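You operate a simulated robot arm through the tools that you are given. There is no shell and no other tool. Be economical: measure what you need, move in short steps, check, and stop when the job is done.

You are at the controls of a simulated two-armed robot. One attempt, no reset.

## Task
Take the orange tag and leave it on the grey cover plate. Take the teal level and leave it on the cream bench. Fetch the can that says "OIL" from the silver bench and set it on the cream dish. Fetch the teal battery and set it in the white tray. Fetch the brown brush and stand it on the green bench. Take the beige brush and put it on the grey kneeling pad. Put one of the blue soap bottles from the beige bench on the cream tray. Any order will do. Set down upright: teal level, teal battery, brown brush, blue soap bottle.

Only the result counts: the job must be done as asked and must still hold three seconds after the hand-in. Knocking over, shifting, dropping, spilling or breaking anything else fails it. A push-on lid holds only when it is set on centred and level and pressed home; a screw cap is set on level and turned clockwise until tight.

## Robot
Two 7-joint arms with two-finger parallel grippers on one trunk, on a base that drives. Base frame: it is fixed to the floor where the robot stands at the start and does not move with it; the origin is under the middle of the robot, x ahead of it, y to its left, z up. Readings come in mm, degrees, newtons and seconds.
The left shoulder is at the start at [30, 119, 910], the right one opposite. With the tool pointing down near the work surface each hand reaches from about 180 to 660 mm from the robot's upright axis, wherever it stands, measured 20 degrees to its own side. Places, roughly: beige brush (5x5x15 cm) [1600, -2800, 700]; blue soap bottle [1500, 500, 750]; brown brush (5x5x15 cm) [1600, -1400, 700]; brown can, grey can [500, -1750, 750]; cream bench [700, 300, 700]; cream dish (13x11x3 cm) [700, -2100, 700]; cream tray (20x11x3 cm) [1500, 200, 800]; green bench [1400, -2800, 600]; grey cover plate (12x12x1 cm) [600, 0, 700]; grey kneeling pad (29x16x3 cm) [1500, -1800, 700]; orange tag [500, -250, 750]; teal battery [1500, -1500, 750]; teal level [500, -1000, 750]; white tray [1600, 800, 800]. Payload 3.43 kg a hand.
The TCP of each hand is the grasp point between the finger pads, 30 mm short of the fingertips. In the tool frame z runs along the fingers and y along their closing line. The gripper opens to 94 mm. The fingers are 28 mm wide and 10 mm thick; the gripper's body (50 by 96 mm) begins 55 mm behind the TCP.
Orientation is told as [roll, pitch, yaw] about the base's x, y, z axes, in that order, counted from this pose: with the fingers straight down and closing along the base's y, the tool's x points along the base's -x, its y along +y and its z along -z.

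## Interface
- The arms move only by the tool apply_moves. It takes "left_increments", "right_increments" or both (then of equal length, played together; a hand with none holds still); each is a list of rows, each a list of 7 numbers: the shift along the tool's x, y, z in mm, then the turn, a rotation vector about the tool's x, y, z in degrees, then the opening, from 0 (shut) to 1 (fully open). In form: [[tx, ty, tz, wx, wy, wz, grip], ...]. A call has 1 to 20 rows; each row shifts and turns the commanded pose from where the row before left it, along the tool's axes as they then stand. Each row takes 0.2 s and may step no farther than 50 mm and 8.6 degrees from the row before; otherwise, or with a gripper value out of range, the whole call is refused. Where a pose cannot be reached the arm comes as near as it can. A force on the tool above 40 N (or 10 N above the force at the start of the call, whichever is more), or a blocked arm, ends the call early, and 0.2 s more pass. The fingers move at their own pace (about 72 mm/s each) and stop on an object; they squeeze with about 28 N. The grip force told is the motor's: it shows also when the fingers shut on nothing. Time passes only in rows, and 0.2 s behind the last, so rows that do not move let the fingers close. The reply holds the time, the measured pose of the TCP, the force on the tool along the base axes, the opening and the grip force, in the units named above and with some noise, with the torque about the TCP (base axes, N m) and any sound that the robot's microphone picked up, and new pictures: "pictures" is both (left out), scene, wrist or none (wrist: the cameras of the hands that moved).
- Cameras (640 x 400 px; columns grow to the right, rows downward): "scene" is now at [40, -3.4, 1600.4]; the picture's right is [-0.12, -0.99, 0.00], its down [-0.80, 0.10, -0.59] and it looks along [0.59, -0.07, -0.81] (base axes); focal length 293 px, centre (320, 200). "left" rides on the left gripper at [76, -14, -102] in its tool frame; the picture's right is [0.18, 0.98, 0.00], its down [-0.75, 0.14, -0.64] and it looks along [-0.63, 0.12, 0.77] (tool axes); focal length 243 px, centre (320, 200). "right" rides on the right gripper at [76, 14, -103] in its tool frame; the picture's right is [-0.18, 0.98, 0.00], its down [-0.75, -0.14, -0.64] and it looks along [-0.63, -0.12, 0.77] (tool axes); focal length 243 px, centre (320, 200). There is no depth. A picture from a camera that has moved, and an enlarged one, comes with that camera's place and axes in the base frame and with its lens. The place of the scene camera against the robot may be out by one fixed shift of up to 18 mm in any direction.
- slide_trunk(by): slides the trunk up (or, below 0, down) by that many mm; the arms and the scene camera ride with it, the base frame stays. It gives what a move gives, with no picture.
- roll_base(legs): drives the robot by 1 to 6 legs, each [ahead, turn to the left] in mm and degrees, along the robot's own axes; the way and the turn of a leg run together, so that a leg with both is an arc; at most 1500 mm and 180 degrees a leg. The arms and the cameras ride along, it lands a little off, and it stops where it bumps. It gives what a move gives, and a new picture of the scene camera.
- turn_head(pan, tilt): turns the head with the scene camera to pan (to the left, within 143 degrees either way) and tilt (down, from -29 to 69), counted from straight ahead of the robot. It gives what a move gives, and a new picture of the scene camera.
- zoom(camera, box): a new picture of the part [left, top, right, bottom] of that camera's present view, enlarged. No time passes.
- hand_in(): hands the job in; it is judged then, once.

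Go step by step. Nothing tells you exact positions but the pictures and the camera data: compare them with the known pose of the tool, close in by small moves and look again before you grip or let go. The budget is 207 turns and 260 pictures, counting those below and the enlarged ones. Unless the task says otherwise, let go and move clear before handing in, and close with one line.

The tools are called by a JSON object that holds its "op" and its "data". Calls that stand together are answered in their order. apply_moves: Moves the arms, as the interface text tells. Its arguments: {"type":"object","properties":{"left_increments":{"type":"array","items":{"type":"array","items":{"type":"number"}}},"right_increments":{"type":"array","items":{"type":"array","items":{"type":"number"}}},"pictures":{"type":"string","enum":["both","scene","wrist","none"]}},"required":[]} The other tools are called the same way: slide_trunk (by) slides the trunk up or down; roll_base (legs) drives the base; turn_head (pan, tilt) turns the head that bears the scene camera; zoom (camera, box) takes an enlarged picture of a part of a camera's view; hand_in () hands the job in.

At the start:

```text
t: 0.0
left_tcp_pos: [515.9, 92.6, 1006.9]
left_tool_rot: [0.0, -0.1, 0.2]
left_wrist_force: [0.6, 0.7, -0.4]
left_ft_torque: [0.02, -0.01, 0.02]
left_opening: 93.8
left_grasp_force: 0.1
right_tcp_pos: [342.3, -322.5, 935.8]
right_tool_rot: [-0.1, 0.0, 0.2]
right_wrist_force: [-0.3, 0.8, -0.2]
right_ft_torque: [0.01, 0.03, 0.03]
right_opening: 93.8
right_grasp_force: 0.1
trunk travel left (down, up): [-175.0, 235.0]
robot x, y, heading: [-1.4, 2.0, 0.1]
head pan, tilt: [-6.9, 53.7]
```

scene: 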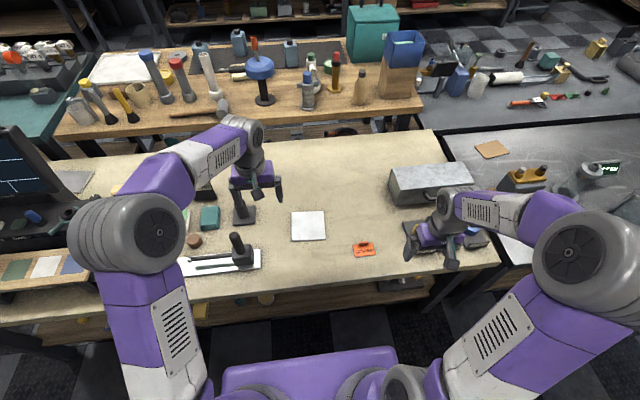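
right: 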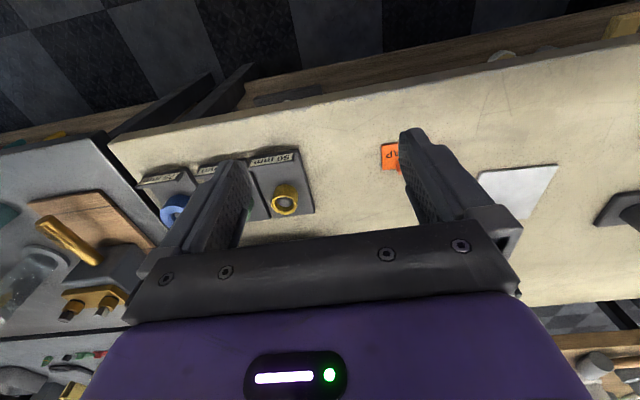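
left: 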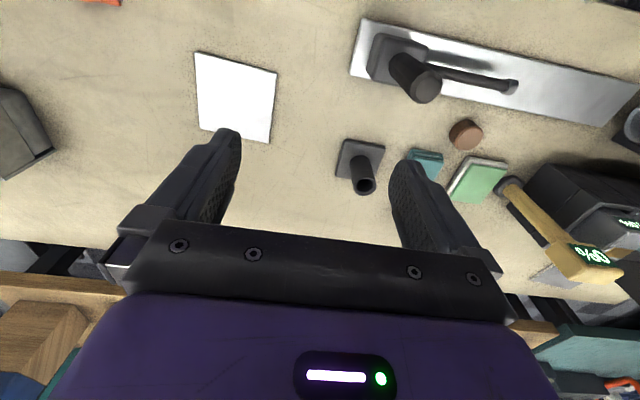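

I see the cream bench ahead with the orange tag and the pale cover plate. I'll zoom in on both before moving.

{"op": "zoom", "data": {"camera": "scene", "box": [280, 190, 440, 290]}}

{"op": "zoom", "data": {"camera": "scene", "box": [0, 0, 640, 200]}}

```text
4.00 times, centred on (360, 240) of scene
camera zoom: at [40.0, -3.4, 1600.4], right [-0.12, -0.99, 0.0], down [-0.8, 0.1, -0.59], along [0.59, -0.07, -0.81], focal length 1171 px, centre (160, 40)
```

zoom: 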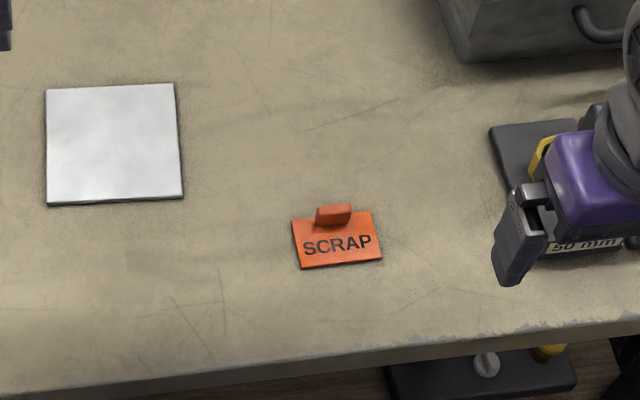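

```text
1.00 times, centred on (320, 100) of scene (not enlarged: the box is as wide or as high as the picture)
camera zoom: at [40.0, -3.4, 1600.4], right [-0.12, -0.99, 0.0], down [-0.8, 0.1, -0.59], along [0.59, -0.07, -0.81], focal length 293 px, centre (320, 300)
```

zoom: 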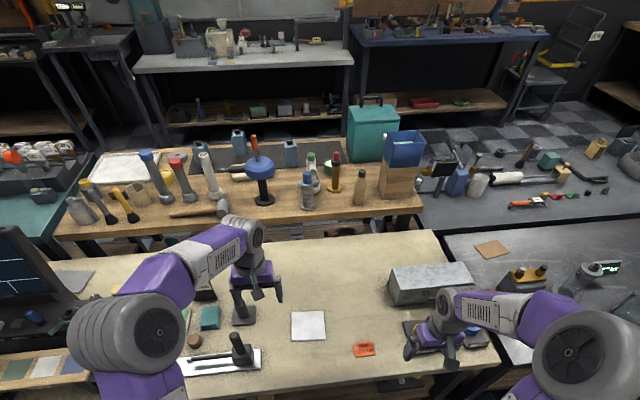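

The tag has an upright ridge about 30 mm long at its far edge, near [470,-205]. I'll bring the right hand above it and look.

{"op": "apply_moves", "data": {"right_increments": [[-31, 29, 20, 0, 0, 0, 1], [-31, 29, 20, 0, 0, 0, 1], [-31, 29, 20, 0, 0, 0, 1], [-31, 29, 20, 0, 0, 0, 1]], "pictures": "wrist"}}

```text
t: 1.0
left_tcp_pos: [515.0, 93.2, 1008.1]
left_tool_rot: [0.0, -0.1, 0.2]
left_wrist_force: [-0.5, -0.1, 0.8]
left_ft_torque: [-0.01, -0.02, 0.0]
left_opening: 94.0
left_grasp_force: 0.0
right_tcp_pos: [466.2, -207.1, 855.8]
right_tool_rot: [0.0, -0.1, 0.4]
right_wrist_force: [0.2, 0.2, 0.2]
right_ft_torque: [-0.01, 0.04, -0.01]
right_opening: 94.2
right_grasp_force: 0.1
trunk travel left (down, up): [-175.0, 235.0]
robot x, y, heading: [1.2, 2.8, 0.1]
head pan, tilt: [-6.9, 53.7]
camera right: at [391.0, -191.4, 958.0], right [0.18, 0.98, 0.0], down [0.75, -0.14, 0.64], along [0.63, -0.12, -0.77], focal length 243 px, centre (320, 200)
```

right: 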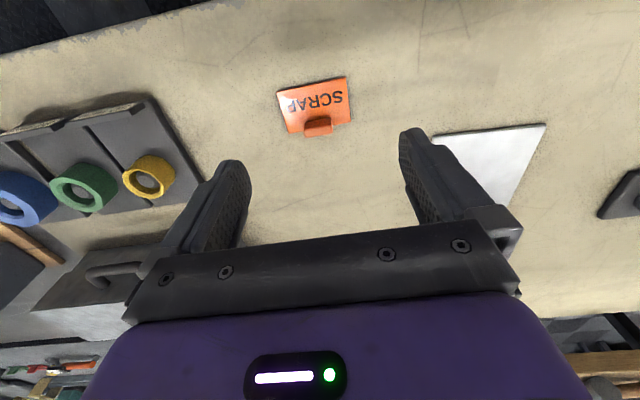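

The ridge is at about [489,-212]. I'll move over it, go partway down and look again.

{"op": "apply_moves", "data": {"right_increments": [[-22, -5, 30, 0, 0, 0, 1], [0, 0, 40, 0, 0, 0, 1]], "pictures": "wrist"}}

```text
t: 1.6
left_tcp_pos: [514.7, 92.6, 1007.9]
left_tool_rot: [0.0, 0.0, 0.2]
left_wrist_force: [0.1, 0.0, -0.1]
left_ft_torque: [0.0, -0.01, -0.01]
left_opening: 94.0
left_grasp_force: 0.0
right_tcp_pos: [487.0, -212.6, 783.2]
right_tool_rot: [-0.1, -0.1, 0.2]
right_wrist_force: [-1.0, -0.9, -0.6]
right_ft_torque: [0.01, -0.01, 0.0]
right_opening: 94.1
right_grasp_force: 0.1
trunk travel left (down, up): [-175.0, 235.0]
robot x, y, heading: [-1.5, 0.5, -0.2]
head pan, tilt: [-6.9, 53.7]
camera right: at [412.0, -197.8, 886.1], right [0.18, 0.98, 0.0], down [0.75, -0.14, 0.64], along [0.63, -0.12, -0.77], focal length 243 px, centre (320, 200)
```

right: 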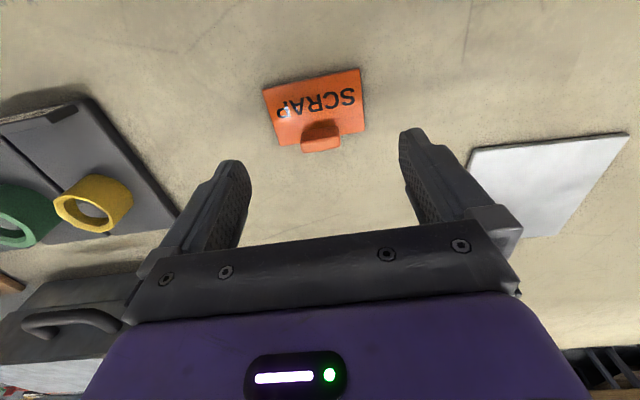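

Tag ridge is about 6 mm further ahead. I'll narrow the fingers and go down.

{"op": "apply_moves", "data": {"right_increments": [[-6, 1, 15, 0, 0, 0, 0.5], [0, 0, 15, 0, 0, 0, 0.5], [0, 0, 0, 0, 0, 0, 0.5]], "pictures": "wrist"}}

```text
t: 2.4
left_tcp_pos: [514.4, 92.9, 1008.6]
left_tool_rot: [0.0, -0.1, 0.2]
left_wrist_force: [-0.3, 0.6, -0.1]
left_ft_torque: [0.0, 0.01, 0.0]
left_opening: 93.8
left_grasp_force: 0.1
right_tcp_pos: [493.4, -211.5, 754.4]
right_tool_rot: [0.0, 0.1, 0.3]
right_wrist_force: [0.4, -0.2, 0.1]
right_ft_torque: [0.05, 0.0, -0.02]
right_opening: 47.1
right_grasp_force: 0.1
trunk travel left (down, up): [-175.0, 235.0]
robot x, y, heading: [-0.4, -1.1, -0.1]
head pan, tilt: [-6.9, 53.7]
camera right: at [418.6, -197.1, 857.4], right [0.18, 0.98, 0.0], down [0.75, -0.14, 0.64], along [0.63, -0.12, -0.77], focal length 243 px, centre (320, 200)
```

right: 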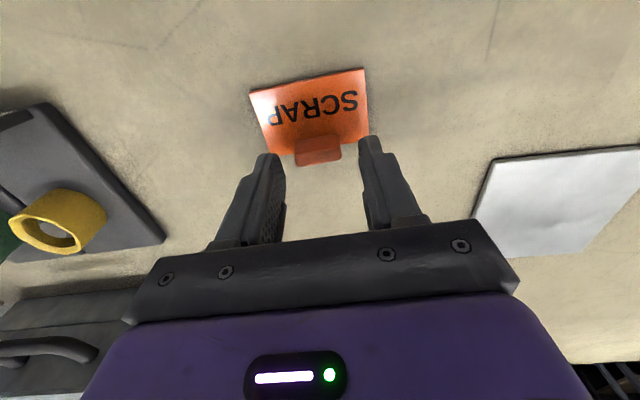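

Well centred. Going down in small steps, watching for contact.

{"op": "apply_moves", "data": {"right_increments": [[0, 0, 6, 0, 0, 0, 0.5], [0, 0, 6, 0, 0, 0, 0.5], [0, 0, 3, 0, 0, 0, 0.5]], "pictures": "wrist"}}

```text
t: 3.2
left_tcp_pos: [515.1, 93.5, 1008.2]
left_tool_rot: [0.0, 0.0, 0.1]
left_wrist_force: [0.5, 1.5, 0.0]
left_ft_torque: [0.01, -0.02, -0.05]
left_opening: 94.0
left_grasp_force: 0.1
right_tcp_pos: [494.0, -209.9, 739.2]
right_tool_rot: [0.1, -0.1, 0.2]
right_wrist_force: [-0.4, -1.0, 0.9]
right_ft_torque: [0.04, 0.02, 0.03]
right_opening: 46.8
right_grasp_force: 0.1
trunk travel left (down, up): [-175.0, 235.0]
robot x, y, heading: [-1.3, -1.9, -0.0]
head pan, tilt: [-6.9, 53.7]
camera right: at [419.2, -195.9, 842.6], right [0.18, 0.98, 0.0], down [0.75, -0.14, 0.64], along [0.63, -0.12, -0.77], focal length 243 px, centre (320, 200)
```

right: 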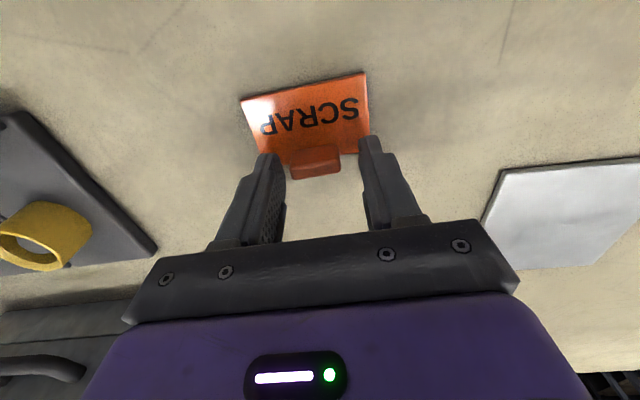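

Close on the ridge and see whether the fingers hold it.

{"op": "apply_moves", "data": {"right_increments": [[-2, 0, 3, 0, 0, 0, 0.5], [0, 0, 0, 0, 0, 0, 0], [0, 0, 0, 0, 0, 0, 0], [0, 0, 0, 0, 0, 0, 0]], "pictures": "wrist"}}

```text
t: 4.2
left_tcp_pos: [514.8, 93.1, 1007.9]
left_tool_rot: [0.0, 0.0, 0.2]
left_wrist_force: [-0.9, -0.1, -0.7]
left_ft_torque: [-0.01, -0.02, -0.01]
left_opening: 94.1
left_grasp_force: 0.1
right_tcp_pos: [498.1, -209.5, 736.3]
right_tool_rot: [0.0, 0.0, 0.2]
right_wrist_force: [-0.7, 0.3, 1.1]
right_ft_torque: [-0.01, 0.01, 0.01]
right_opening: 28.4
right_grasp_force: 27.7
trunk travel left (down, up): [-175.0, 235.0]
robot x, y, heading: [2.4, -2.8, 0.2]
head pan, tilt: [-6.9, 53.7]
camera right: at [421.5, -196.0, 839.8], right [0.18, 0.98, 0.0], down [0.75, -0.14, 0.64], along [0.63, -0.12, -0.77], focal length 243 px, centre (320, 200)
```

right: 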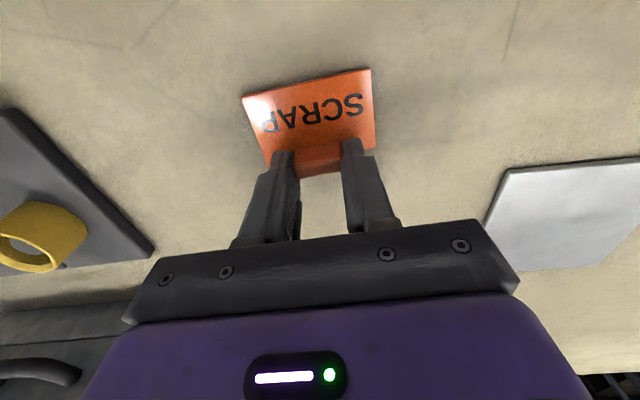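

The tag is held. I'll lift it, move it toward the plate, and move the left hand out of the way.

{"op": "apply_moves", "data": {"right_increments": [[0, 0, -25, 0, 0, 0, 0], [0, 0, -25, 0, 0, 0, 0], [-21, 36, 0, 0, 0, 0, 0], [-21, 36, 0, 0, 0, 0, 0], [-21, 36, 0, 0, 0, 0, 0], [-21, 36, 0, 0, 0, 0, 0], [-19, 37, 0, 0, 0, 0, 0], [0, 0, 0, 0, 0, 0, 0]], "left_increments": [[0, 30, 0, 0, 0, 0, 1], [0, 30, 0, 0, 0, 0, 1], [0, 30, 0, 0, 0, 0, 1], [0, 30, 0, 0, 0, 0, 1], [0, 30, 0, 0, 0, 0, 1], [0, 0, 0, 0, 0, 0, 1], [0, 0, 0, 0, 0, 0, 1], [0, 0, 0, 0, 0, 0, 1]], "pictures": "both"}}

```text
t: 6.0
left_tcp_pos: [514.8, 242.0, 1008.0]
left_tool_rot: [0.0, 0.0, 0.2]
left_wrist_force: [-0.8, 0.0, 0.1]
left_ft_torque: [0.01, -0.02, -0.01]
left_opening: 94.0
left_grasp_force: 0.1
right_tcp_pos: [599.4, -28.5, 789.5]
right_tool_rot: [0.0, 0.0, 0.2]
right_wrist_force: [-0.3, -0.5, 0.8]
right_ft_torque: [0.05, -0.01, -0.01]
right_opening: 28.4
right_grasp_force: 27.7
trunk travel left (down, up): [-175.0, 235.0]
robot x, y, heading: [0.9, -3.9, 0.3]
head pan, tilt: [-6.9, 53.7]
camera scene: at [39.7, -4.1, 1600.5], right [-0.12, -0.99, 0.0], down [-0.8, 0.1, -0.59], along [0.59, -0.07, -0.81], focal length 293 px, centre (320, 200)
camera right: at [524.6, -14.6, 891.5], right [0.18, 0.98, 0.0], down [0.75, -0.14, 0.64], along [0.63, -0.12, -0.77], focal length 243 px, centre (320, 200)
camera left: at [438.7, 228.4, 1108.6], right [-0.19, 0.98, 0.0], down [0.75, 0.14, 0.64], along [0.63, 0.12, -0.77], focal length 243 px, centre (320, 200)
```

scene: 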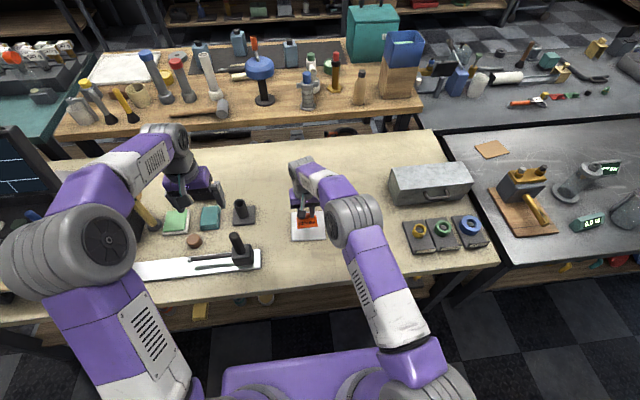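
right: 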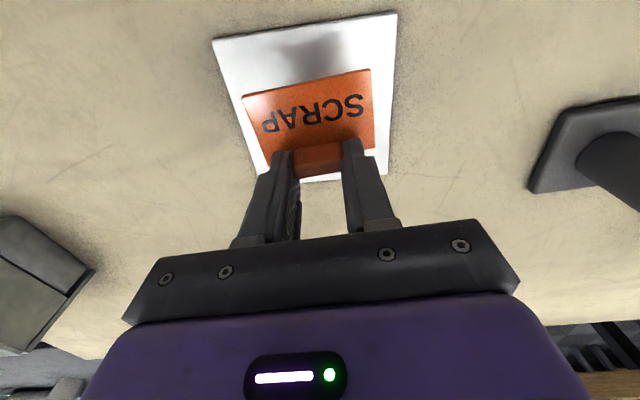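
left: 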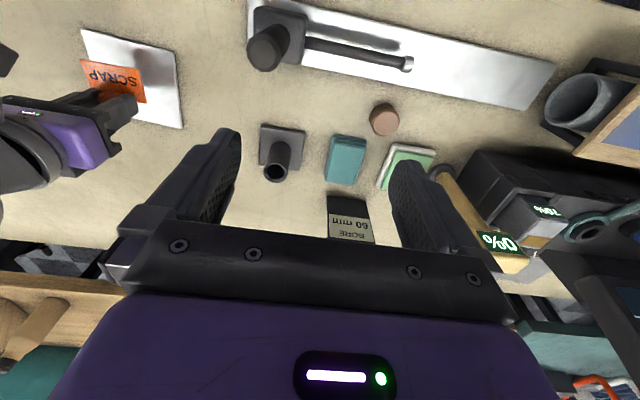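

Plate centre about [599,-32]; shift ahead a little and lower nearly to contact.

{"op": "apply_moves", "data": {"right_increments": [[-18, -3, 0, 0, 0, 0, 0], [0, 0, 20, 0, 0, 0, 0], [0, 0, 18, 0, 0, 0, 0], [0, 0, 2, 0, 0, 0, 0], [0, 0, 2, 0, 0, 0, 0], [0, 0, 0, 0, 0, 0, 0]], "pictures": "wrist"}}

```text
t: 7.4
left_tcp_pos: [513.5, 242.4, 1007.6]
left_tool_rot: [0.0, -0.1, 0.2]
left_wrist_force: [-0.2, -0.4, -0.3]
left_ft_torque: [-0.04, -0.01, 0.01]
left_opening: 93.9
left_grasp_force: 0.1
right_tcp_pos: [618.1, -31.4, 746.1]
right_tool_rot: [0.0, 0.0, 0.2]
right_wrist_force: [-0.3, -1.5, 0.9]
right_ft_torque: [0.0, 0.01, 0.02]
right_opening: 28.5
right_grasp_force: 27.2
trunk travel left (down, up): [-175.0, 235.0]
robot x, y, heading: [1.1, -1.3, 0.2]
head pan, tilt: [-6.9, 53.7]
camera right: at [542.0, -17.2, 847.7], right [0.18, 0.98, 0.0], down [0.75, -0.14, 0.64], along [0.63, -0.12, -0.77], focal length 243 px, centre (320, 200)
```

right: 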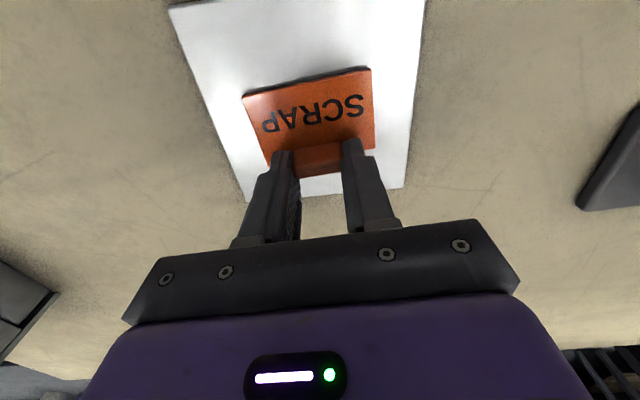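

Nicely over the plate. Lower in 1–2 mm steps until it touches.

{"op": "apply_moves", "data": {"right_increments": [[0, 0, 1, 0, 0, 0, 0], [0, 0, 1, 0, 0, 0, 0], [0, 0, 1, 0, 0, 0, 0], [0, 0, 1, 0, 0, 0, 0]], "pictures": "none"}}

```text
t: 8.4
left_tcp_pos: [514.0, 243.0, 1009.3]
left_tool_rot: [0.0, 0.0, 0.2]
left_wrist_force: [0.8, -0.3, 0.0]
left_ft_torque: [0.03, 0.0, 0.0]
left_opening: 94.0
left_grasp_force: 0.1
right_tcp_pos: [617.3, -30.8, 741.6]
right_tool_rot: [0.0, -0.1, 0.2]
right_wrist_force: [-1.3, 0.0, 9.6]
right_ft_torque: [-0.05, 0.3, 0.03]
right_opening: 28.4
right_grasp_force: 27.6
trunk travel left (down, up): [-175.0, 235.0]
robot x, y, heading: [-1.5, -0.6, 0.1]
head pan, tilt: [-6.9, 53.7]
```

Contact felt. Release partway, then lift straight up.

{"op": "apply_moves", "data": {"right_increments": [[0, 0, 0, 0, 0, 0, 0.45], [0, 0, 0, 0, 0, 0, 0.45], [0, 0, -20, 0, 0, 0, 0.5], [0, 0, -40, 0, 0, 0, 0.5], [0, 0, -50, 0, 0, 0, 1], [0, 0, -50, 0, 0, 0, 1]], "pictures": "wrist"}}

```text
t: 9.8
left_tcp_pos: [514.5, 242.0, 1008.6]
left_tool_rot: [0.0, 0.0, 0.2]
left_wrist_force: [0.0, -0.5, -0.1]
left_ft_torque: [0.01, -0.01, 0.04]
left_opening: 94.0
left_grasp_force: 0.1
right_tcp_pos: [616.4, -30.3, 902.8]
right_tool_rot: [0.0, 0.1, 0.2]
right_wrist_force: [0.2, -0.1, 0.2]
right_ft_torque: [0.0, 0.02, 0.05]
right_opening: 94.3
right_grasp_force: 0.0
trunk travel left (down, up): [-175.0, 235.0]
robot x, y, heading: [0.6, -0.1, 0.0]
head pan, tilt: [-6.9, 53.7]
camera right: at [540.7, -17.0, 1006.3], right [0.18, 0.98, 0.0], down [0.75, -0.14, 0.64], along [0.63, -0.12, -0.77], focal length 243 px, centre (320, 200)
```

right: 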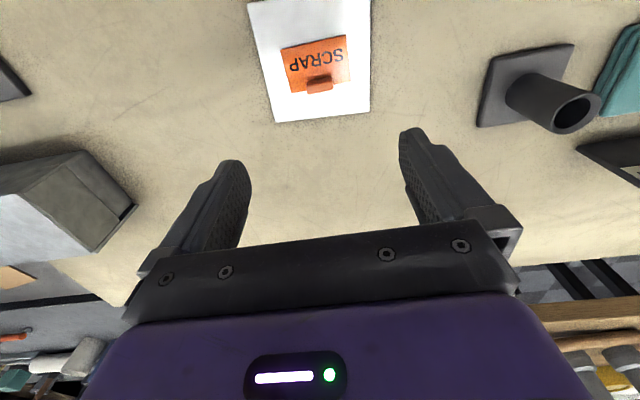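

The tag is on the plate. I'll look around to plan the driving route.

{"op": "turn_head", "data": {"pan": -40, "tilt": 25}}

{"op": "turn_head", "data": {"pan": -90, "tilt": 30}}

{"op": "turn_head", "data": {"pan": 10, "tilt": 25}}

{"op": "turn_head", "data": {"pan": 80, "tilt": 30}}

```text
t: 10.8
left_tcp_pos: [514.7, 242.5, 1007.3]
left_tool_rot: [0.0, 0.0, 0.2]
left_wrist_force: [-0.4, -0.4, 0.2]
left_ft_torque: [0.0, 0.01, 0.0]
left_opening: 93.9
left_grasp_force: 0.0
right_tcp_pos: [617.3, -31.9, 904.1]
right_tool_rot: [0.0, 0.0, 0.1]
right_wrist_force: [0.5, -0.7, -0.6]
right_ft_torque: [-0.04, 0.02, -0.01]
right_opening: 93.9
right_grasp_force: 0.0
trunk travel left (down, up): [-175.0, 235.0]
robot x, y, heading: [0.6, 0.5, -0.3]
head pan, tilt: [-40.0, 25.0]
camera scene: at [37.8, -53.8, 1642.8], right [-0.64, -0.77, 0.0], down [-0.32, 0.27, -0.91], along [0.69, -0.58, -0.42], focal length 293 px, centre (320, 200)
```

scene: 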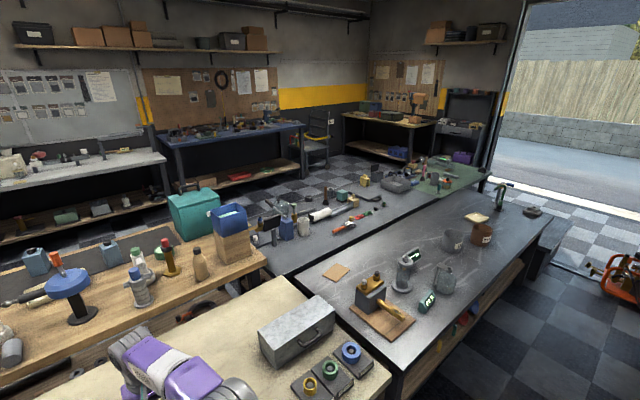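

```text
t: 12.0
left_tcp_pos: [515.2, 242.2, 1006.9]
left_tool_rot: [0.1, -0.1, 0.3]
left_wrist_force: [0.2, -0.4, 1.4]
left_ft_torque: [-0.02, 0.03, 0.0]
left_opening: 93.9
left_grasp_force: 0.1
right_tcp_pos: [616.6, -31.9, 902.6]
right_tool_rot: [-0.1, 0.0, 0.2]
right_wrist_force: [-1.0, -0.5, -1.2]
right_ft_torque: [-0.01, 0.02, -0.03]
right_opening: 94.1
right_grasp_force: 0.0
trunk travel left (down, up): [-175.0, 235.0]
robot x, y, heading: [0.4, -3.0, -0.0]
head pan, tilt: [-90.0, 30.0]
camera scene: at [-32.8, -85.0, 1634.9], right [-1.0, 0.0, 0.0], down [0.0, 0.5, -0.87], along [0.0, -0.87, -0.5], focal length 293 px, centre (320, 200)
```

scene: 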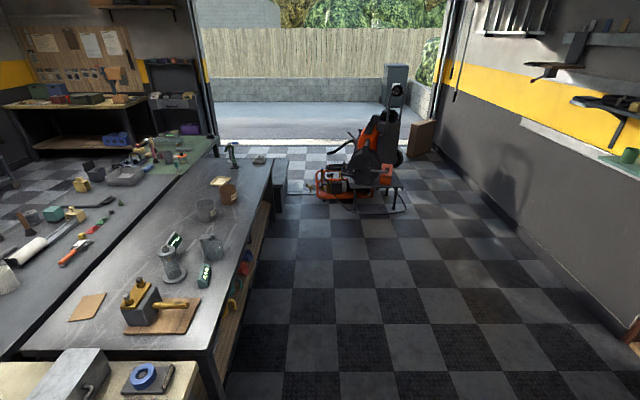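

```text
t: 13.7
left_tcp_pos: [514.0, 242.4, 1007.8]
left_tool_rot: [0.1, 0.0, 0.2]
left_wrist_force: [-0.4, 0.2, -0.1]
left_ft_torque: [0.02, -0.01, 0.02]
left_opening: 94.1
left_grasp_force: 0.1
right_tcp_pos: [616.6, -31.8, 902.6]
right_tool_rot: [0.0, 0.0, 0.2]
right_wrist_force: [-0.6, -0.4, -0.5]
right_ft_torque: [0.01, -0.01, 0.01]
right_opening: 93.8
right_grasp_force: 0.0
trunk travel left (down, up): [-175.0, 235.0]
robot x, y, heading: [1.1, 0.5, 0.2]
head pan, tilt: [10.0, 25.0]
camera scene: at [57.8, 21.3, 1642.8], right [0.17, -0.98, 0.0], down [-0.42, -0.07, -0.91], along [0.89, 0.16, -0.42], focal length 293 px, centre (320, 200)
```

scene: 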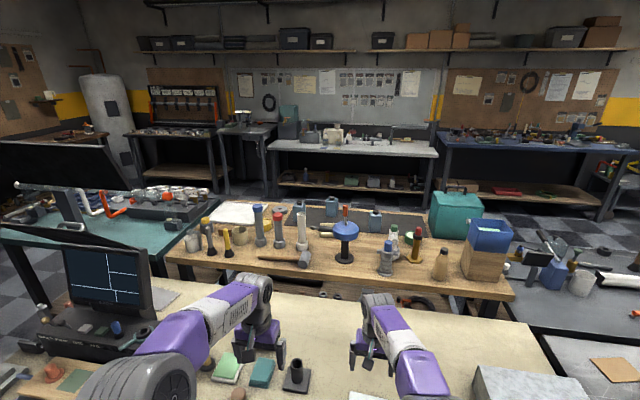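

```text
t: 15.1
left_tcp_pos: [514.4, 241.8, 1006.8]
left_tool_rot: [0.0, -0.1, 0.1]
left_wrist_force: [0.5, 0.5, -0.5]
left_ft_torque: [-0.02, 0.02, -0.02]
left_opening: 94.2
left_grasp_force: 0.2
right_tcp_pos: [618.1, -30.0, 904.0]
right_tool_rot: [0.0, 0.0, 0.2]
right_wrist_force: [0.0, 0.9, 0.3]
right_ft_torque: [-0.02, 0.01, -0.01]
right_opening: 94.1
right_grasp_force: 0.1
trunk travel left (down, up): [-175.0, 235.0]
robot x, y, heading: [0.6, -1.0, -0.4]
head pan, tilt: [80.0, 30.0]
camera scene: at [-17.1, 94.5, 1634.9], right [0.98, -0.17, 0.0], down [-0.09, -0.49, -0.87], along [0.15, 0.85, -0.5], focal length 293 px, centre (320, 200)
```

scene: 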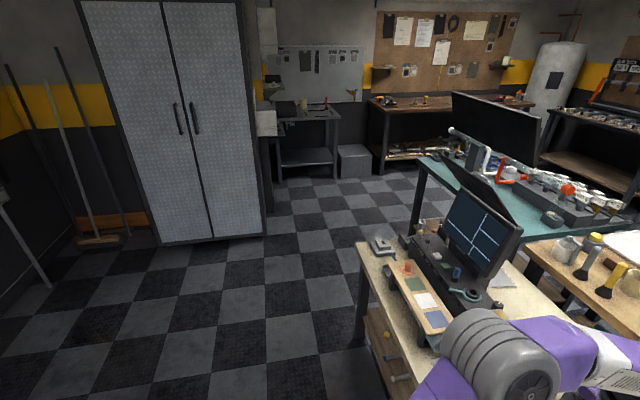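

The benches form an island of two back-to-back rows, so the second row is reached from its far side. First I'll draw the arms in and drive right along the first row towards the teal level.

{"op": "apply_moves", "data": {"right_increments": [[35, -27, -20, 0, 0, 0, 1], [35, -27, -20, 0, 0, 0, 1], [35, -27, -20, 0, 0, 0, 1], [35, -27, -20, 0, 0, 0, 1], [35, -27, -20, 0, 0, 0, 1], [35, -27, -20, 0, 0, 0, 1], [35, -27, -20, 0, 0, 0, 1], [35, -27, -20, 0, 0, 0, 1]], "left_increments": [[23, 1, -7, 0, 0, 0, 1], [23, 1, -7, 0, 0, 0, 1], [23, 1, -7, 0, 0, 0, 1], [23, 1, -7, 0, 0, 0, 1], [23, 1, -7, 0, 0, 0, 1], [23, 1, -7, 0, 0, 0, 1], [23, 1, -7, 0, 0, 0, 1], [23, 1, -7, 0, 0, 0, 1]], "pictures": "none"}}

{"op": "turn_head", "data": {"pan": 0, "tilt": 45}}

{"op": "roll_base", "data": {"legs": [[0, -90], [1000, 0], [0, 90]]}}

```text
t: 16.9
left_tcp_pos: [328.2, 248.1, 1065.0]
left_tool_rot: [0.0, 0.0, 0.2]
left_wrist_force: [-1.0, -0.3, -0.9]
left_ft_torque: [0.04, -0.01, 0.0]
left_opening: 94.1
left_grasp_force: 0.2
right_tcp_pos: [336.6, -250.7, 1062.6]
right_tool_rot: [0.1, 0.0, 0.2]
right_wrist_force: [0.6, -0.3, -0.8]
right_ft_torque: [0.01, -0.02, 0.02]
right_opening: 94.1
right_grasp_force: 0.1
trunk travel left (down, up): [-175.0, 235.0]
robot x, y, heading: [-0.5, 1.3, 0.1]
head pan, tilt: [80.0, 30.0]
```

```text
t: 18.5
left_tcp_pos: [329.7, 248.4, 1062.4]
left_tool_rot: [0.1, 0.0, 0.2]
left_wrist_force: [-0.6, -0.4, 0.4]
left_ft_torque: [-0.01, -0.02, -0.01]
left_opening: 94.1
left_grasp_force: 0.0
right_tcp_pos: [338.9, -250.0, 1063.3]
right_tool_rot: [0.1, 0.0, 0.2]
right_wrist_force: [0.3, -0.5, 0.3]
right_ft_torque: [-0.04, 0.01, 0.0]
right_opening: 93.9
right_grasp_force: 0.1
trunk travel left (down, up): [-175.0, 235.0]
robot x, y, heading: [-0.9, 1.7, -0.0]
head pan, tilt: [0.0, 45.0]
camera scene: at [48.4, 5.5, 1612.3], right [0.0, -1.0, 0.0], down [-0.71, 0.0, -0.71], along [0.71, 0.0, -0.71], focal length 293 px, centre (320, 200)
```

scene: 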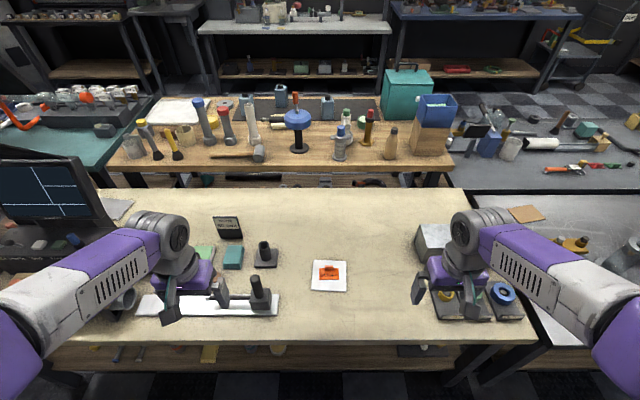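

```text
t: 31.3
left_tcp_pos: [314.6, -756.4, 1062.5]
left_tool_rot: [0.0, 0.0, -2.2]
left_wrist_force: [0.9, -0.6, 0.4]
left_ft_torque: [0.0, 0.0, 0.0]
left_opening: 94.1
left_grasp_force: 0.0
right_tcp_pos: [301.3, -1255.7, 1063.6]
right_tool_rot: [0.0, 0.0, -2.3]
right_wrist_force: [0.0, -0.5, -0.1]
right_ft_torque: [-0.02, 0.01, -0.01]
right_opening: 94.2
right_grasp_force: 0.1
trunk travel left (down, up): [-175.0, 235.0]
robot x, y, heading: [-25.2, -991.3, -2.5]
head pan, tilt: [0.0, 45.0]
camera scene: at [22.4, -987.1, 1612.3], right [-0.04, -1.0, 0.0], down [-0.71, 0.03, -0.71], along [0.71, -0.03, -0.71], focal length 293 px, centre (320, 200)
```

scene: 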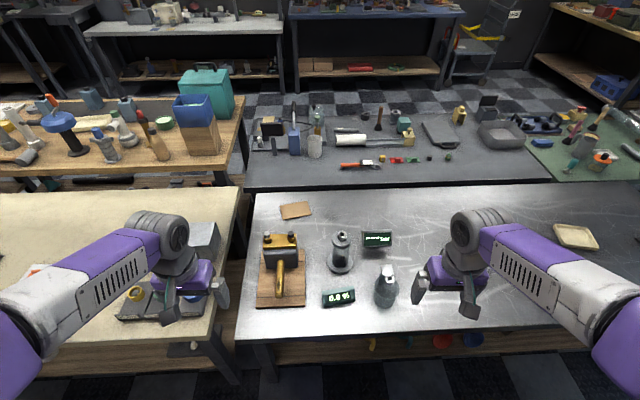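

{"op": "zoom", "data": {"camera": "scene", "box": [220, 190, 460, 340]}}

{"op": "zoom", "data": {"camera": "scene", "box": [240, 80, 640, 200]}}

```text
2.67 times, centred on (340, 265) of scene
camera zoom: at [22.4, -987.1, 1612.3], right [-0.04, -1.0, 0.0], down [-0.71, 0.03, -0.71], along [0.71, -0.03, -0.71], focal length 780 px, centre (267, 27)
```

zoom: 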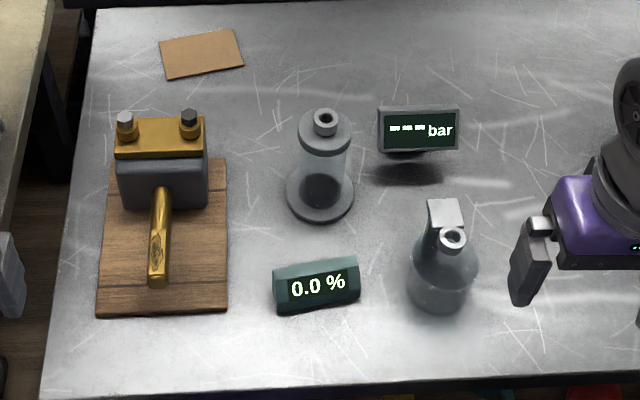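

```text
1.60 times, centred on (440, 140) of scene
camera zoom: at [22.4, -987.1, 1612.3], right [-0.04, -1.0, 0.0], down [-0.71, 0.03, -0.71], along [0.71, -0.03, -0.71], focal length 468 px, centre (128, 296)
```

zoom: 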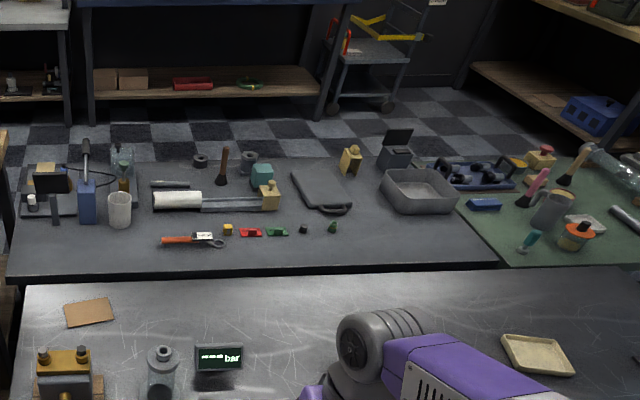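

The teal level (0.0 %) stands at about [471,-1066], its long side nearly along y. I'll put the right hand above it, turned so the fingers close along x.

{"op": "apply_moves", "data": {"right_increments": [[-23, 27, 10, 0, 0, 0, 1], [-23, 27, 10, 0, 0, 0, 1], [-23, 27, 10, 0, 0, 0, 1], [-23, 27, 10, 0, 0, 0, 1], [-23, 27, 10, 0, 0, 0, 1], [-23, 27, 10, 0, 0, 0, 1], [-23, 27, 10, 0, 0, 0, 1], [0, 0, 20, 0, 0, 8.2, 1], [0, 0, 20, 0, 0, 8.2, 1], [0, 0, 20, 0, 0, 8.2, 1], [0, 0, 20, 0, 0, 8.2, 1], [0, 0, 0, 0, 0, 8.2, 1], [0, 0, 0, 0, 0, 8.2, 1], [0, 0, 0, 0, 0, 8.2, 1], [0, 0, 0, 0, 0, 8.2, 1], [0, 0, 0, 0, 0, 8.2, 1], [0, 0, 0, 0, 0, 8.2, 1]], "pictures": "both"}}

```text
t: 34.9
left_tcp_pos: [314.0, -756.9, 1063.9]
left_tool_rot: [-0.1, 0.0, -2.2]
left_wrist_force: [0.1, 0.0, 1.0]
left_ft_torque: [0.03, -0.02, -0.05]
left_opening: 94.0
left_grasp_force: 0.0
right_tcp_pos: [470.4, -1073.9, 913.0]
right_tool_rot: [0.0, 0.0, -84.5]
right_wrist_force: [-0.7, 0.0, -0.5]
right_ft_torque: [0.0, 0.01, 0.04]
right_opening: 94.2
right_grasp_force: 0.0
trunk travel left (down, up): [-175.0, 235.0]
robot x, y, heading: [-26.0, -988.1, -2.7]
head pan, tilt: [0.0, 45.0]
camera scene: at [22.4, -987.1, 1612.3], right [-0.04, -1.0, 0.0], down [-0.71, 0.03, -0.71], along [0.71, -0.03, -0.71], focal length 293 px, centre (320, 200)
camera right: at [478.0, -995.8, 1015.0], right [1.0, -0.09, 0.0], down [-0.07, -0.76, 0.64], along [-0.06, -0.64, -0.77], focal length 243 px, centre (320, 200)
```

scene: 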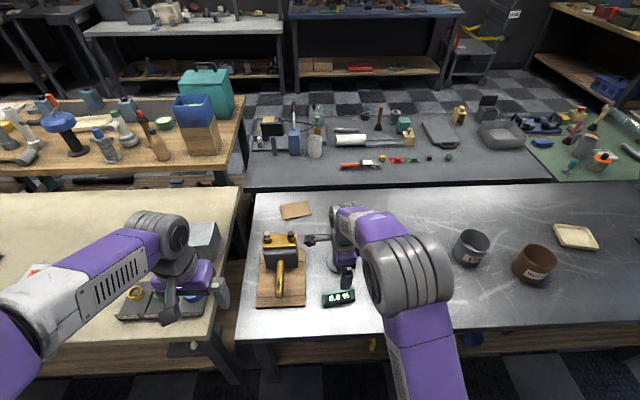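
right: 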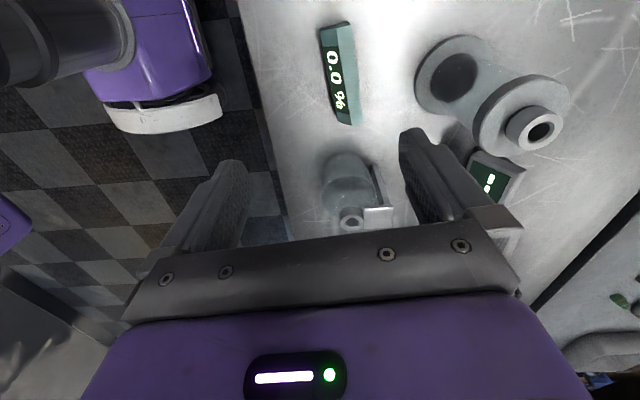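

{"op": "zoom", "data": {"camera": "right", "box": [240, 0, 480, 150]}}

```text
2.67 times, centred on (360, 75) of right
camera zoom: at [478.0, -995.8, 1015.0], right [1.0, -0.09, 0.0], down [-0.07, -0.76, 0.64], along [-0.06, -0.64, -0.77], focal length 647 px, centre (213, 533)
```

zoom: 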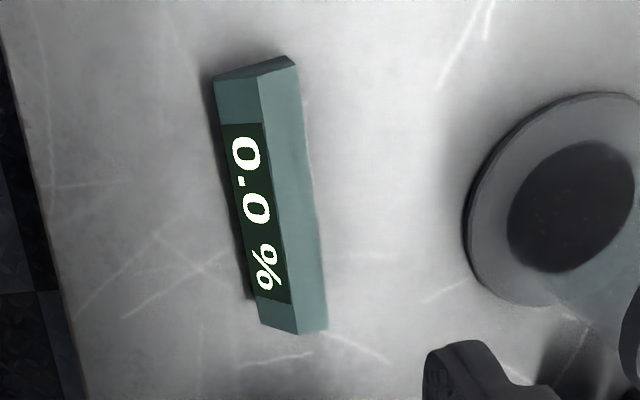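

Level centre is about [503,-1070], turned about 8°. I'll shift over it and go down to 790.

{"op": "apply_moves", "data": {"right_increments": [[0, 31, 20, 0, 0, -2.3, 1], [0, 0, 40, 0, 0, 0, 1], [0, 0, 40, 0, 0, 0, 1], [0, 0, 23, 0, 0, 0, 1]], "pictures": "wrist"}}

```text
t: 35.9
left_tcp_pos: [315.2, -757.3, 1063.6]
left_tool_rot: [0.0, 0.0, -2.4]
left_wrist_force: [-1.2, 0.4, 0.2]
left_ft_torque: [0.03, 0.02, -0.02]
left_opening: 93.7
left_grasp_force: 0.1
right_tcp_pos: [502.4, -1071.1, 788.3]
right_tool_rot: [0.0, 0.0, -82.0]
right_wrist_force: [-0.4, 0.8, 0.3]
right_ft_torque: [0.0, -0.01, -0.01]
right_opening: 93.8
right_grasp_force: 0.0
trunk travel left (down, up): [-175.0, 235.0]
robot x, y, heading: [-27.3, -992.4, -2.8]
head pan, tilt: [0.0, 45.0]
camera right: at [505.9, -994.0, 890.9], right [1.0, -0.05, 0.0], down [-0.04, -0.77, 0.64], along [-0.03, -0.64, -0.77], focal length 243 px, centre (320, 200)
```

right: 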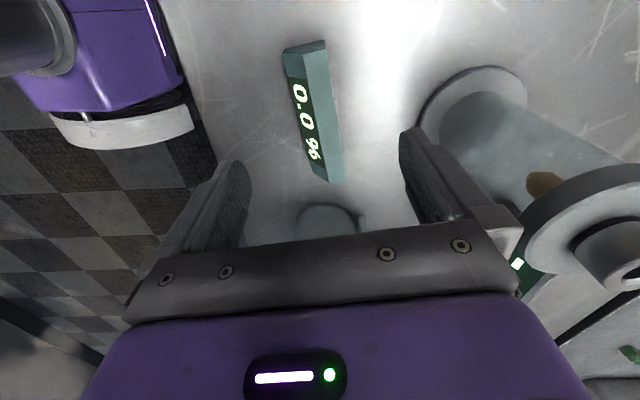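

The level lies centred between the fingers, but the oiler's flange is close to the far finger, so I'll narrow the opening and descend.

{"op": "apply_moves", "data": {"right_increments": [[8, -1, 0, 0, 0, 0, 0.62], [0, 0, 10, 0, 0, 0, 0.62], [0, 0, 15, 0, 0, 0, 0.62], [0, 0, 0, 0, 0, 0, 0.62]], "pictures": "wrist"}}

```text
t: 36.9
left_tcp_pos: [314.0, -758.2, 1063.1]
left_tool_rot: [0.0, 0.0, -2.3]
left_wrist_force: [0.1, -0.2, 0.1]
left_ft_torque: [0.04, 0.02, 0.01]
left_opening: 94.0
left_grasp_force: 0.1
right_tcp_pos: [500.8, -1063.3, 763.3]
right_tool_rot: [0.0, 0.0, -82.1]
right_wrist_force: [-0.9, 0.1, -0.9]
right_ft_torque: [0.0, 0.02, 0.01]
right_opening: 58.1
right_grasp_force: 0.1
trunk travel left (down, up): [-175.0, 235.0]
robot x, y, heading: [-24.1, -986.1, -2.7]
head pan, tilt: [0.0, 45.0]
camera right: at [504.3, -985.9, 866.8], right [1.0, -0.05, 0.0], down [-0.04, -0.77, 0.64], along [-0.03, -0.64, -0.77], focal length 243 px, centre (320, 200)
```

right: 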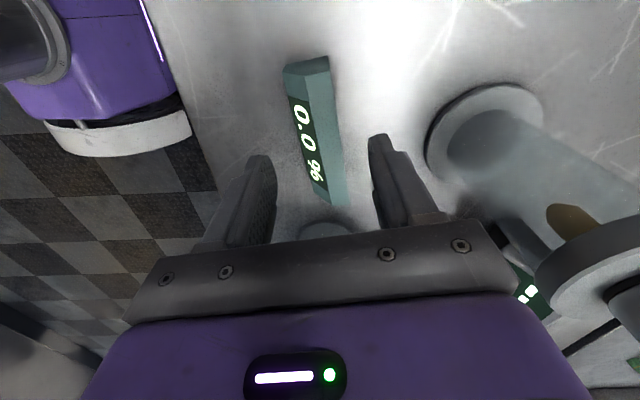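

Aligned. Descend and close.

{"op": "apply_moves", "data": {"right_increments": [[0, 0, 10, 0, 0, 0, 0.62], [0, 0, 10, 0, 0, 0, 0.62], [0, 0, 4, 0, 0, 0, 0.62], [0, 0, 0, 0, 0, 0, 0], [0, 0, 0, 0, 0, 0, 0], [0, 0, 0, 0, 0, 0, 0]], "pictures": "wrist"}}

```text
t: 38.3
left_tcp_pos: [314.7, -756.9, 1063.6]
left_tool_rot: [-0.1, 0.0, -2.4]
left_wrist_force: [0.7, 0.2, 0.1]
left_ft_torque: [0.02, 0.04, 0.0]
left_opening: 94.0
left_grasp_force: 0.1
right_tcp_pos: [499.7, -1063.5, 741.1]
right_tool_rot: [0.1, 0.0, -82.0]
right_wrist_force: [-0.2, 0.8, -0.1]
right_ft_torque: [0.0, 0.02, 0.01]
right_opening: 0.1
right_grasp_force: 28.0
trunk travel left (down, up): [-175.0, 235.0]
robot x, y, heading: [-24.5, -990.9, -2.6]
head pan, tilt: [0.0, 45.0]
camera right: at [503.5, -985.4, 843.3], right [1.0, -0.05, 0.0], down [-0.04, -0.77, 0.64], along [-0.03, -0.64, -0.77], focal length 243 px, centre (320, 200)
```

right: 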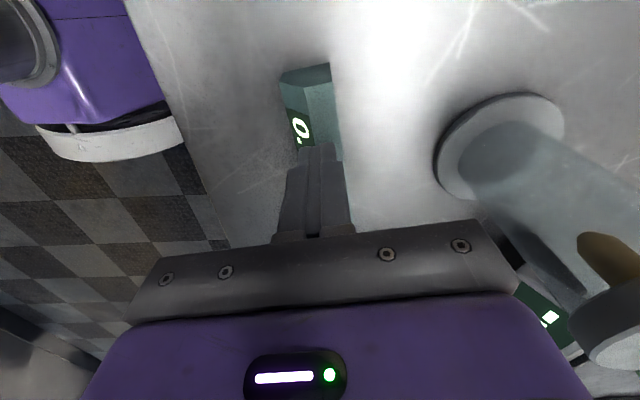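

The fingers closed above the level — this bench is lower. I'll open, look, then go lower.

{"op": "apply_moves", "data": {"right_increments": [[0, 0, -10, 0, 0, 0, 0], [0, 0, 0, 0, 0, 0, 0.65], [0, 0, 0, 0, 0, 0, 0.65], [0, 0, 10, 0, 0, 0, 0.65], [0, 0, 4, 0, 0, 0, 0.65]], "pictures": "wrist"}}

{"op": "zoom", "data": {"camera": "right", "box": [200, 40, 440, 240]}}

```text
t: 39.5
left_tcp_pos: [314.8, -755.5, 1062.7]
left_tool_rot: [0.0, 0.0, -2.4]
left_wrist_force: [-0.4, 0.4, 0.1]
left_ft_torque: [0.02, -0.02, 0.0]
left_opening: 94.2
left_grasp_force: 0.0
right_tcp_pos: [499.6, -1062.3, 737.0]
right_tool_rot: [0.0, 0.0, -81.9]
right_wrist_force: [0.7, 0.1, 0.4]
right_ft_torque: [0.02, -0.01, -0.06]
right_opening: 61.2
right_grasp_force: 0.1
trunk travel left (down, up): [-175.0, 235.0]
robot x, y, heading: [-22.9, -989.6, -2.5]
head pan, tilt: [0.0, 45.0]
camera right: at [503.7, -985.2, 839.9], right [1.0, -0.05, 0.0], down [-0.04, -0.77, 0.64], along [-0.03, -0.64, -0.77], focal length 243 px, centre (320, 200)
```

right: 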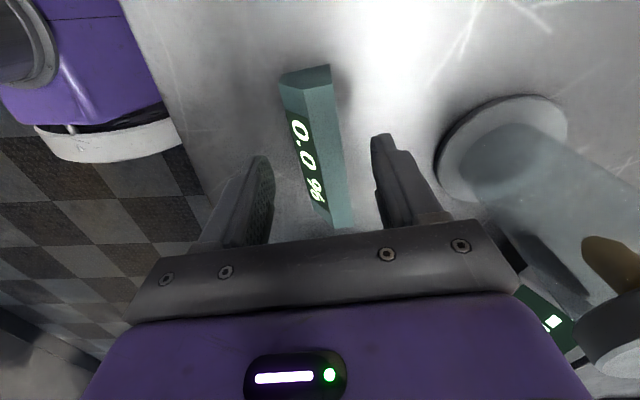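

```text
2.00 times, centred on (320, 140) of right
camera zoom: at [503.7, -985.2, 839.9], right [1.0, -0.05, 0.0], down [-0.04, -0.77, 0.64], along [-0.03, -0.64, -0.77], focal length 485 px, centre (320, 320)
```

zoom: 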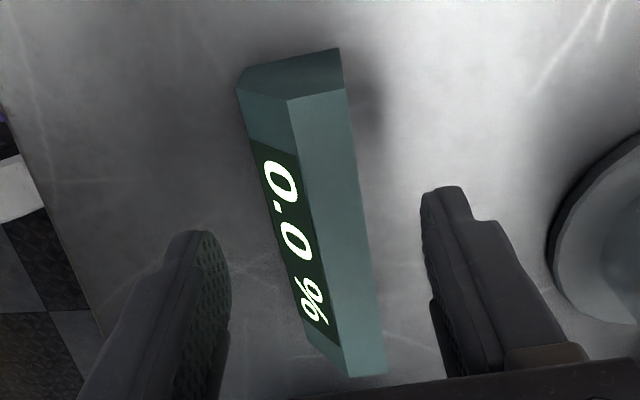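

Triangulating puts the top of the level at z≈690, y≈-1070. Descending further.

{"op": "apply_moves", "data": {"right_increments": [[-8, 3, 10, 0, 0, 0, 0.65], [0, 0, 10, 0, 0, 0, 0.65], [0, 0, 10, 0, 0, 0, 0.65], [0, 0, 8, 0, 0, 0, 0.65]], "pictures": "wrist"}}

```text
t: 40.5
left_tcp_pos: [314.5, -756.5, 1062.5]
left_tool_rot: [0.0, 0.0, -2.2]
left_wrist_force: [-0.1, 1.2, 0.1]
left_ft_torque: [0.01, 0.02, -0.02]
left_opening: 93.9
left_grasp_force: 0.0
right_tcp_pos: [503.7, -1070.5, 698.4]
right_tool_rot: [0.1, 0.0, -81.9]
right_wrist_force: [-0.2, 0.0, -0.2]
right_ft_torque: [-0.02, 0.01, -0.02]
right_opening: 60.9
right_grasp_force: 0.1
trunk travel left (down, up): [-175.0, 235.0]
robot x, y, heading: [-26.4, -991.3, -2.8]
head pan, tilt: [0.0, 45.0]
camera right: at [507.5, -992.8, 801.3], right [1.0, -0.05, 0.0], down [-0.04, -0.77, 0.64], along [-0.03, -0.64, -0.77], focal length 243 px, centre (320, 200)
```

right: 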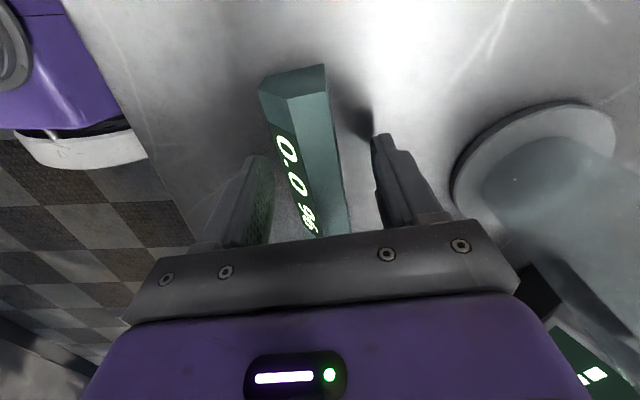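

{"op": "apply_moves", "data": {"right_increments": [[0, 0, 4, 0, 0, 0, 0.65], [0, 0, 3, 0, 0, 0, 0.65], [0, 0, 0, 0, 0, 0, 0.2], [0, 0, 0, 0, 0, 0, 0], [0, 0, 0, 0, 0, 0, 0], [0, 0, 0, 0, 0, 0, 0]], "pictures": "wrist"}}

```text
t: 41.9
left_tcp_pos: [314.5, -756.3, 1063.0]
left_tool_rot: [0.0, 0.0, -2.3]
left_wrist_force: [-0.1, 0.8, -0.3]
left_ft_torque: [0.03, -0.01, -0.01]
left_opening: 94.0
left_grasp_force: 0.1
right_tcp_pos: [502.3, -1070.8, 691.7]
right_tool_rot: [0.0, -0.1, -82.0]
right_wrist_force: [-1.9, 0.2, 1.1]
right_ft_torque: [-0.01, 0.09, 0.02]
right_opening: 34.8
right_grasp_force: 28.0
trunk travel left (down, up): [-175.0, 235.0]
robot x, y, heading: [-27.5, -990.0, -2.8]
head pan, tilt: [0.0, 45.0]
camera right: at [507.8, -993.2, 794.4], right [1.0, -0.05, 0.0], down [-0.04, -0.77, 0.64], along [-0.03, -0.64, -0.77], focal length 243 px, centre (320, 200)
```

right: 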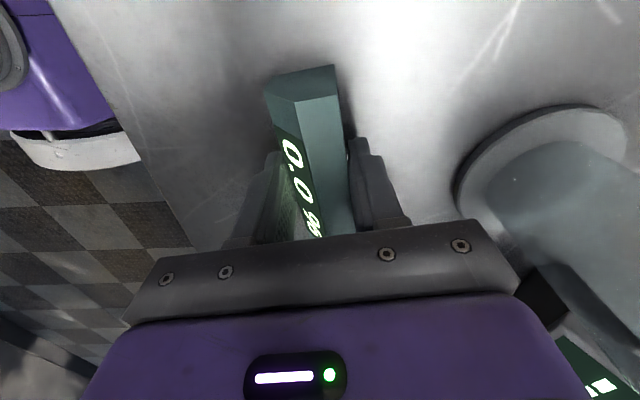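

Held. Lifting high and drawing it back.

{"op": "apply_moves", "data": {"right_increments": [[0, 0, -15, 0, 0, 0, 0], [0, 0, -40, 0, 0, 0, 0], [0, 0, -45, 0, 0, 0, 0], [0, 0, -45, 0, 0, 0, 0], [0, 0, -45, 0, 0, 0, 0], [0, 0, -45, 0, 0, 0, 0], [0, 0, -45, 0, 0, 0, 0], [-20, -30, -10, 0, 0, 0, 0], [-20, -30, -10, 0, 0, 0, 0], [-20, -30, -10, 0, 0, 0, 0], [-20, -30, -10, 0, 0, 0, 0], [-20, -30, 0, 0, 0, 0, 0]], "pictures": "both"}}

```text
t: 44.5
left_tcp_pos: [314.1, -758.1, 1063.5]
left_tool_rot: [0.1, -0.1, -2.4]
left_wrist_force: [0.7, 0.2, 0.2]
left_ft_torque: [0.02, 0.01, -0.04]
left_opening: 93.9
left_grasp_force: 0.0
right_tcp_pos: [370.6, -1188.1, 1012.1]
right_tool_rot: [0.0, 0.0, -81.9]
right_wrist_force: [0.2, -0.3, -2.0]
right_ft_torque: [-0.05, 0.01, 0.01]
right_opening: 34.6
right_grasp_force: 27.8
trunk travel left (down, up): [-175.0, 235.0]
robot x, y, heading: [-24.9, -989.4, -2.5]
head pan, tilt: [0.0, 45.0]
camera scene: at [21.6, -988.2, 1612.3], right [-0.04, -1.0, 0.0], down [-0.71, 0.03, -0.71], along [0.71, -0.03, -0.71], focal length 293 px, centre (320, 200)
camera right: at [373.0, -1109.7, 1114.8], right [1.0, -0.05, 0.0], down [-0.04, -0.77, 0.64], along [-0.03, -0.64, -0.77], focal length 243 px, centre (320, 200)
```

scene: 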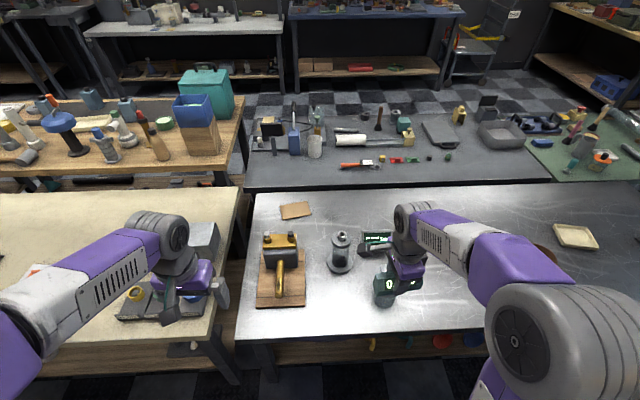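
right: 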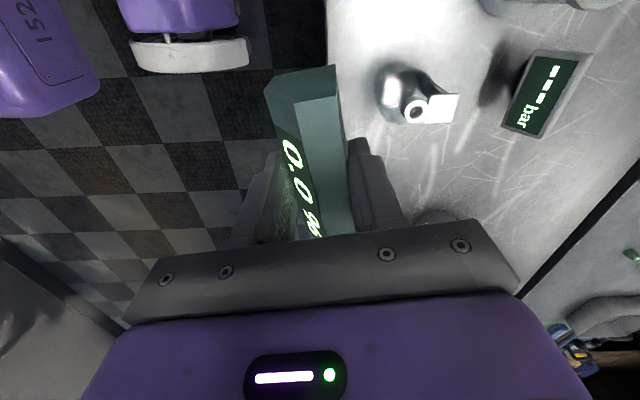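

The level is secure. Next is the can further right: drive to about [60,-1900], keeping the level held in the right hand.

{"op": "roll_base", "data": {"legs": [[0, -82.2], [880, 0], [0, 84.7]]}}

```text
t: 56.3
left_tcp_pos: [389.6, -1628.1, 1062.5]
left_tool_rot: [0.1, 0.0, 1.0]
left_wrist_force: [0.6, -0.8, 0.7]
left_ft_torque: [0.02, 0.01, -0.03]
left_opening: 94.2
left_grasp_force: 0.1
right_tcp_pos: [468.0, -2053.5, 1012.7]
right_tool_rot: [-0.1, 0.0, -78.6]
right_wrist_force: [0.1, -0.3, -1.9]
right_ft_torque: [-0.02, 0.0, 0.01]
right_opening: 34.5
right_grasp_force: 28.0
trunk travel left (down, up): [-175.0, 235.0]
robot x, y, heading: [62.7, -1879.1, 0.8]
head pan, tilt: [0.0, 45.0]
camera scene: at [110.4, -1874.4, 1612.3], right [0.01, -1.0, 0.0], down [-0.71, -0.01, -0.71], along [0.71, 0.01, -0.71], focal length 293 px, centre (320, 200)
```

scene: 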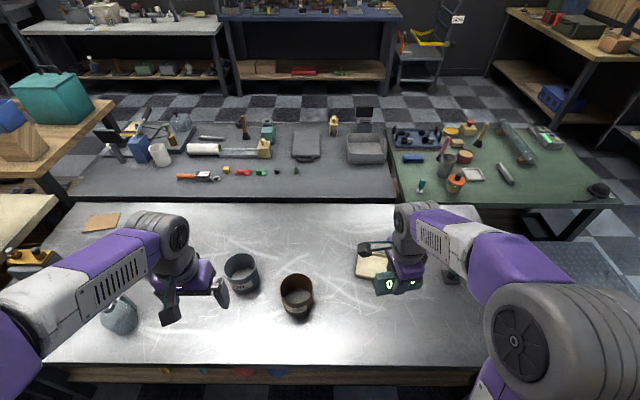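

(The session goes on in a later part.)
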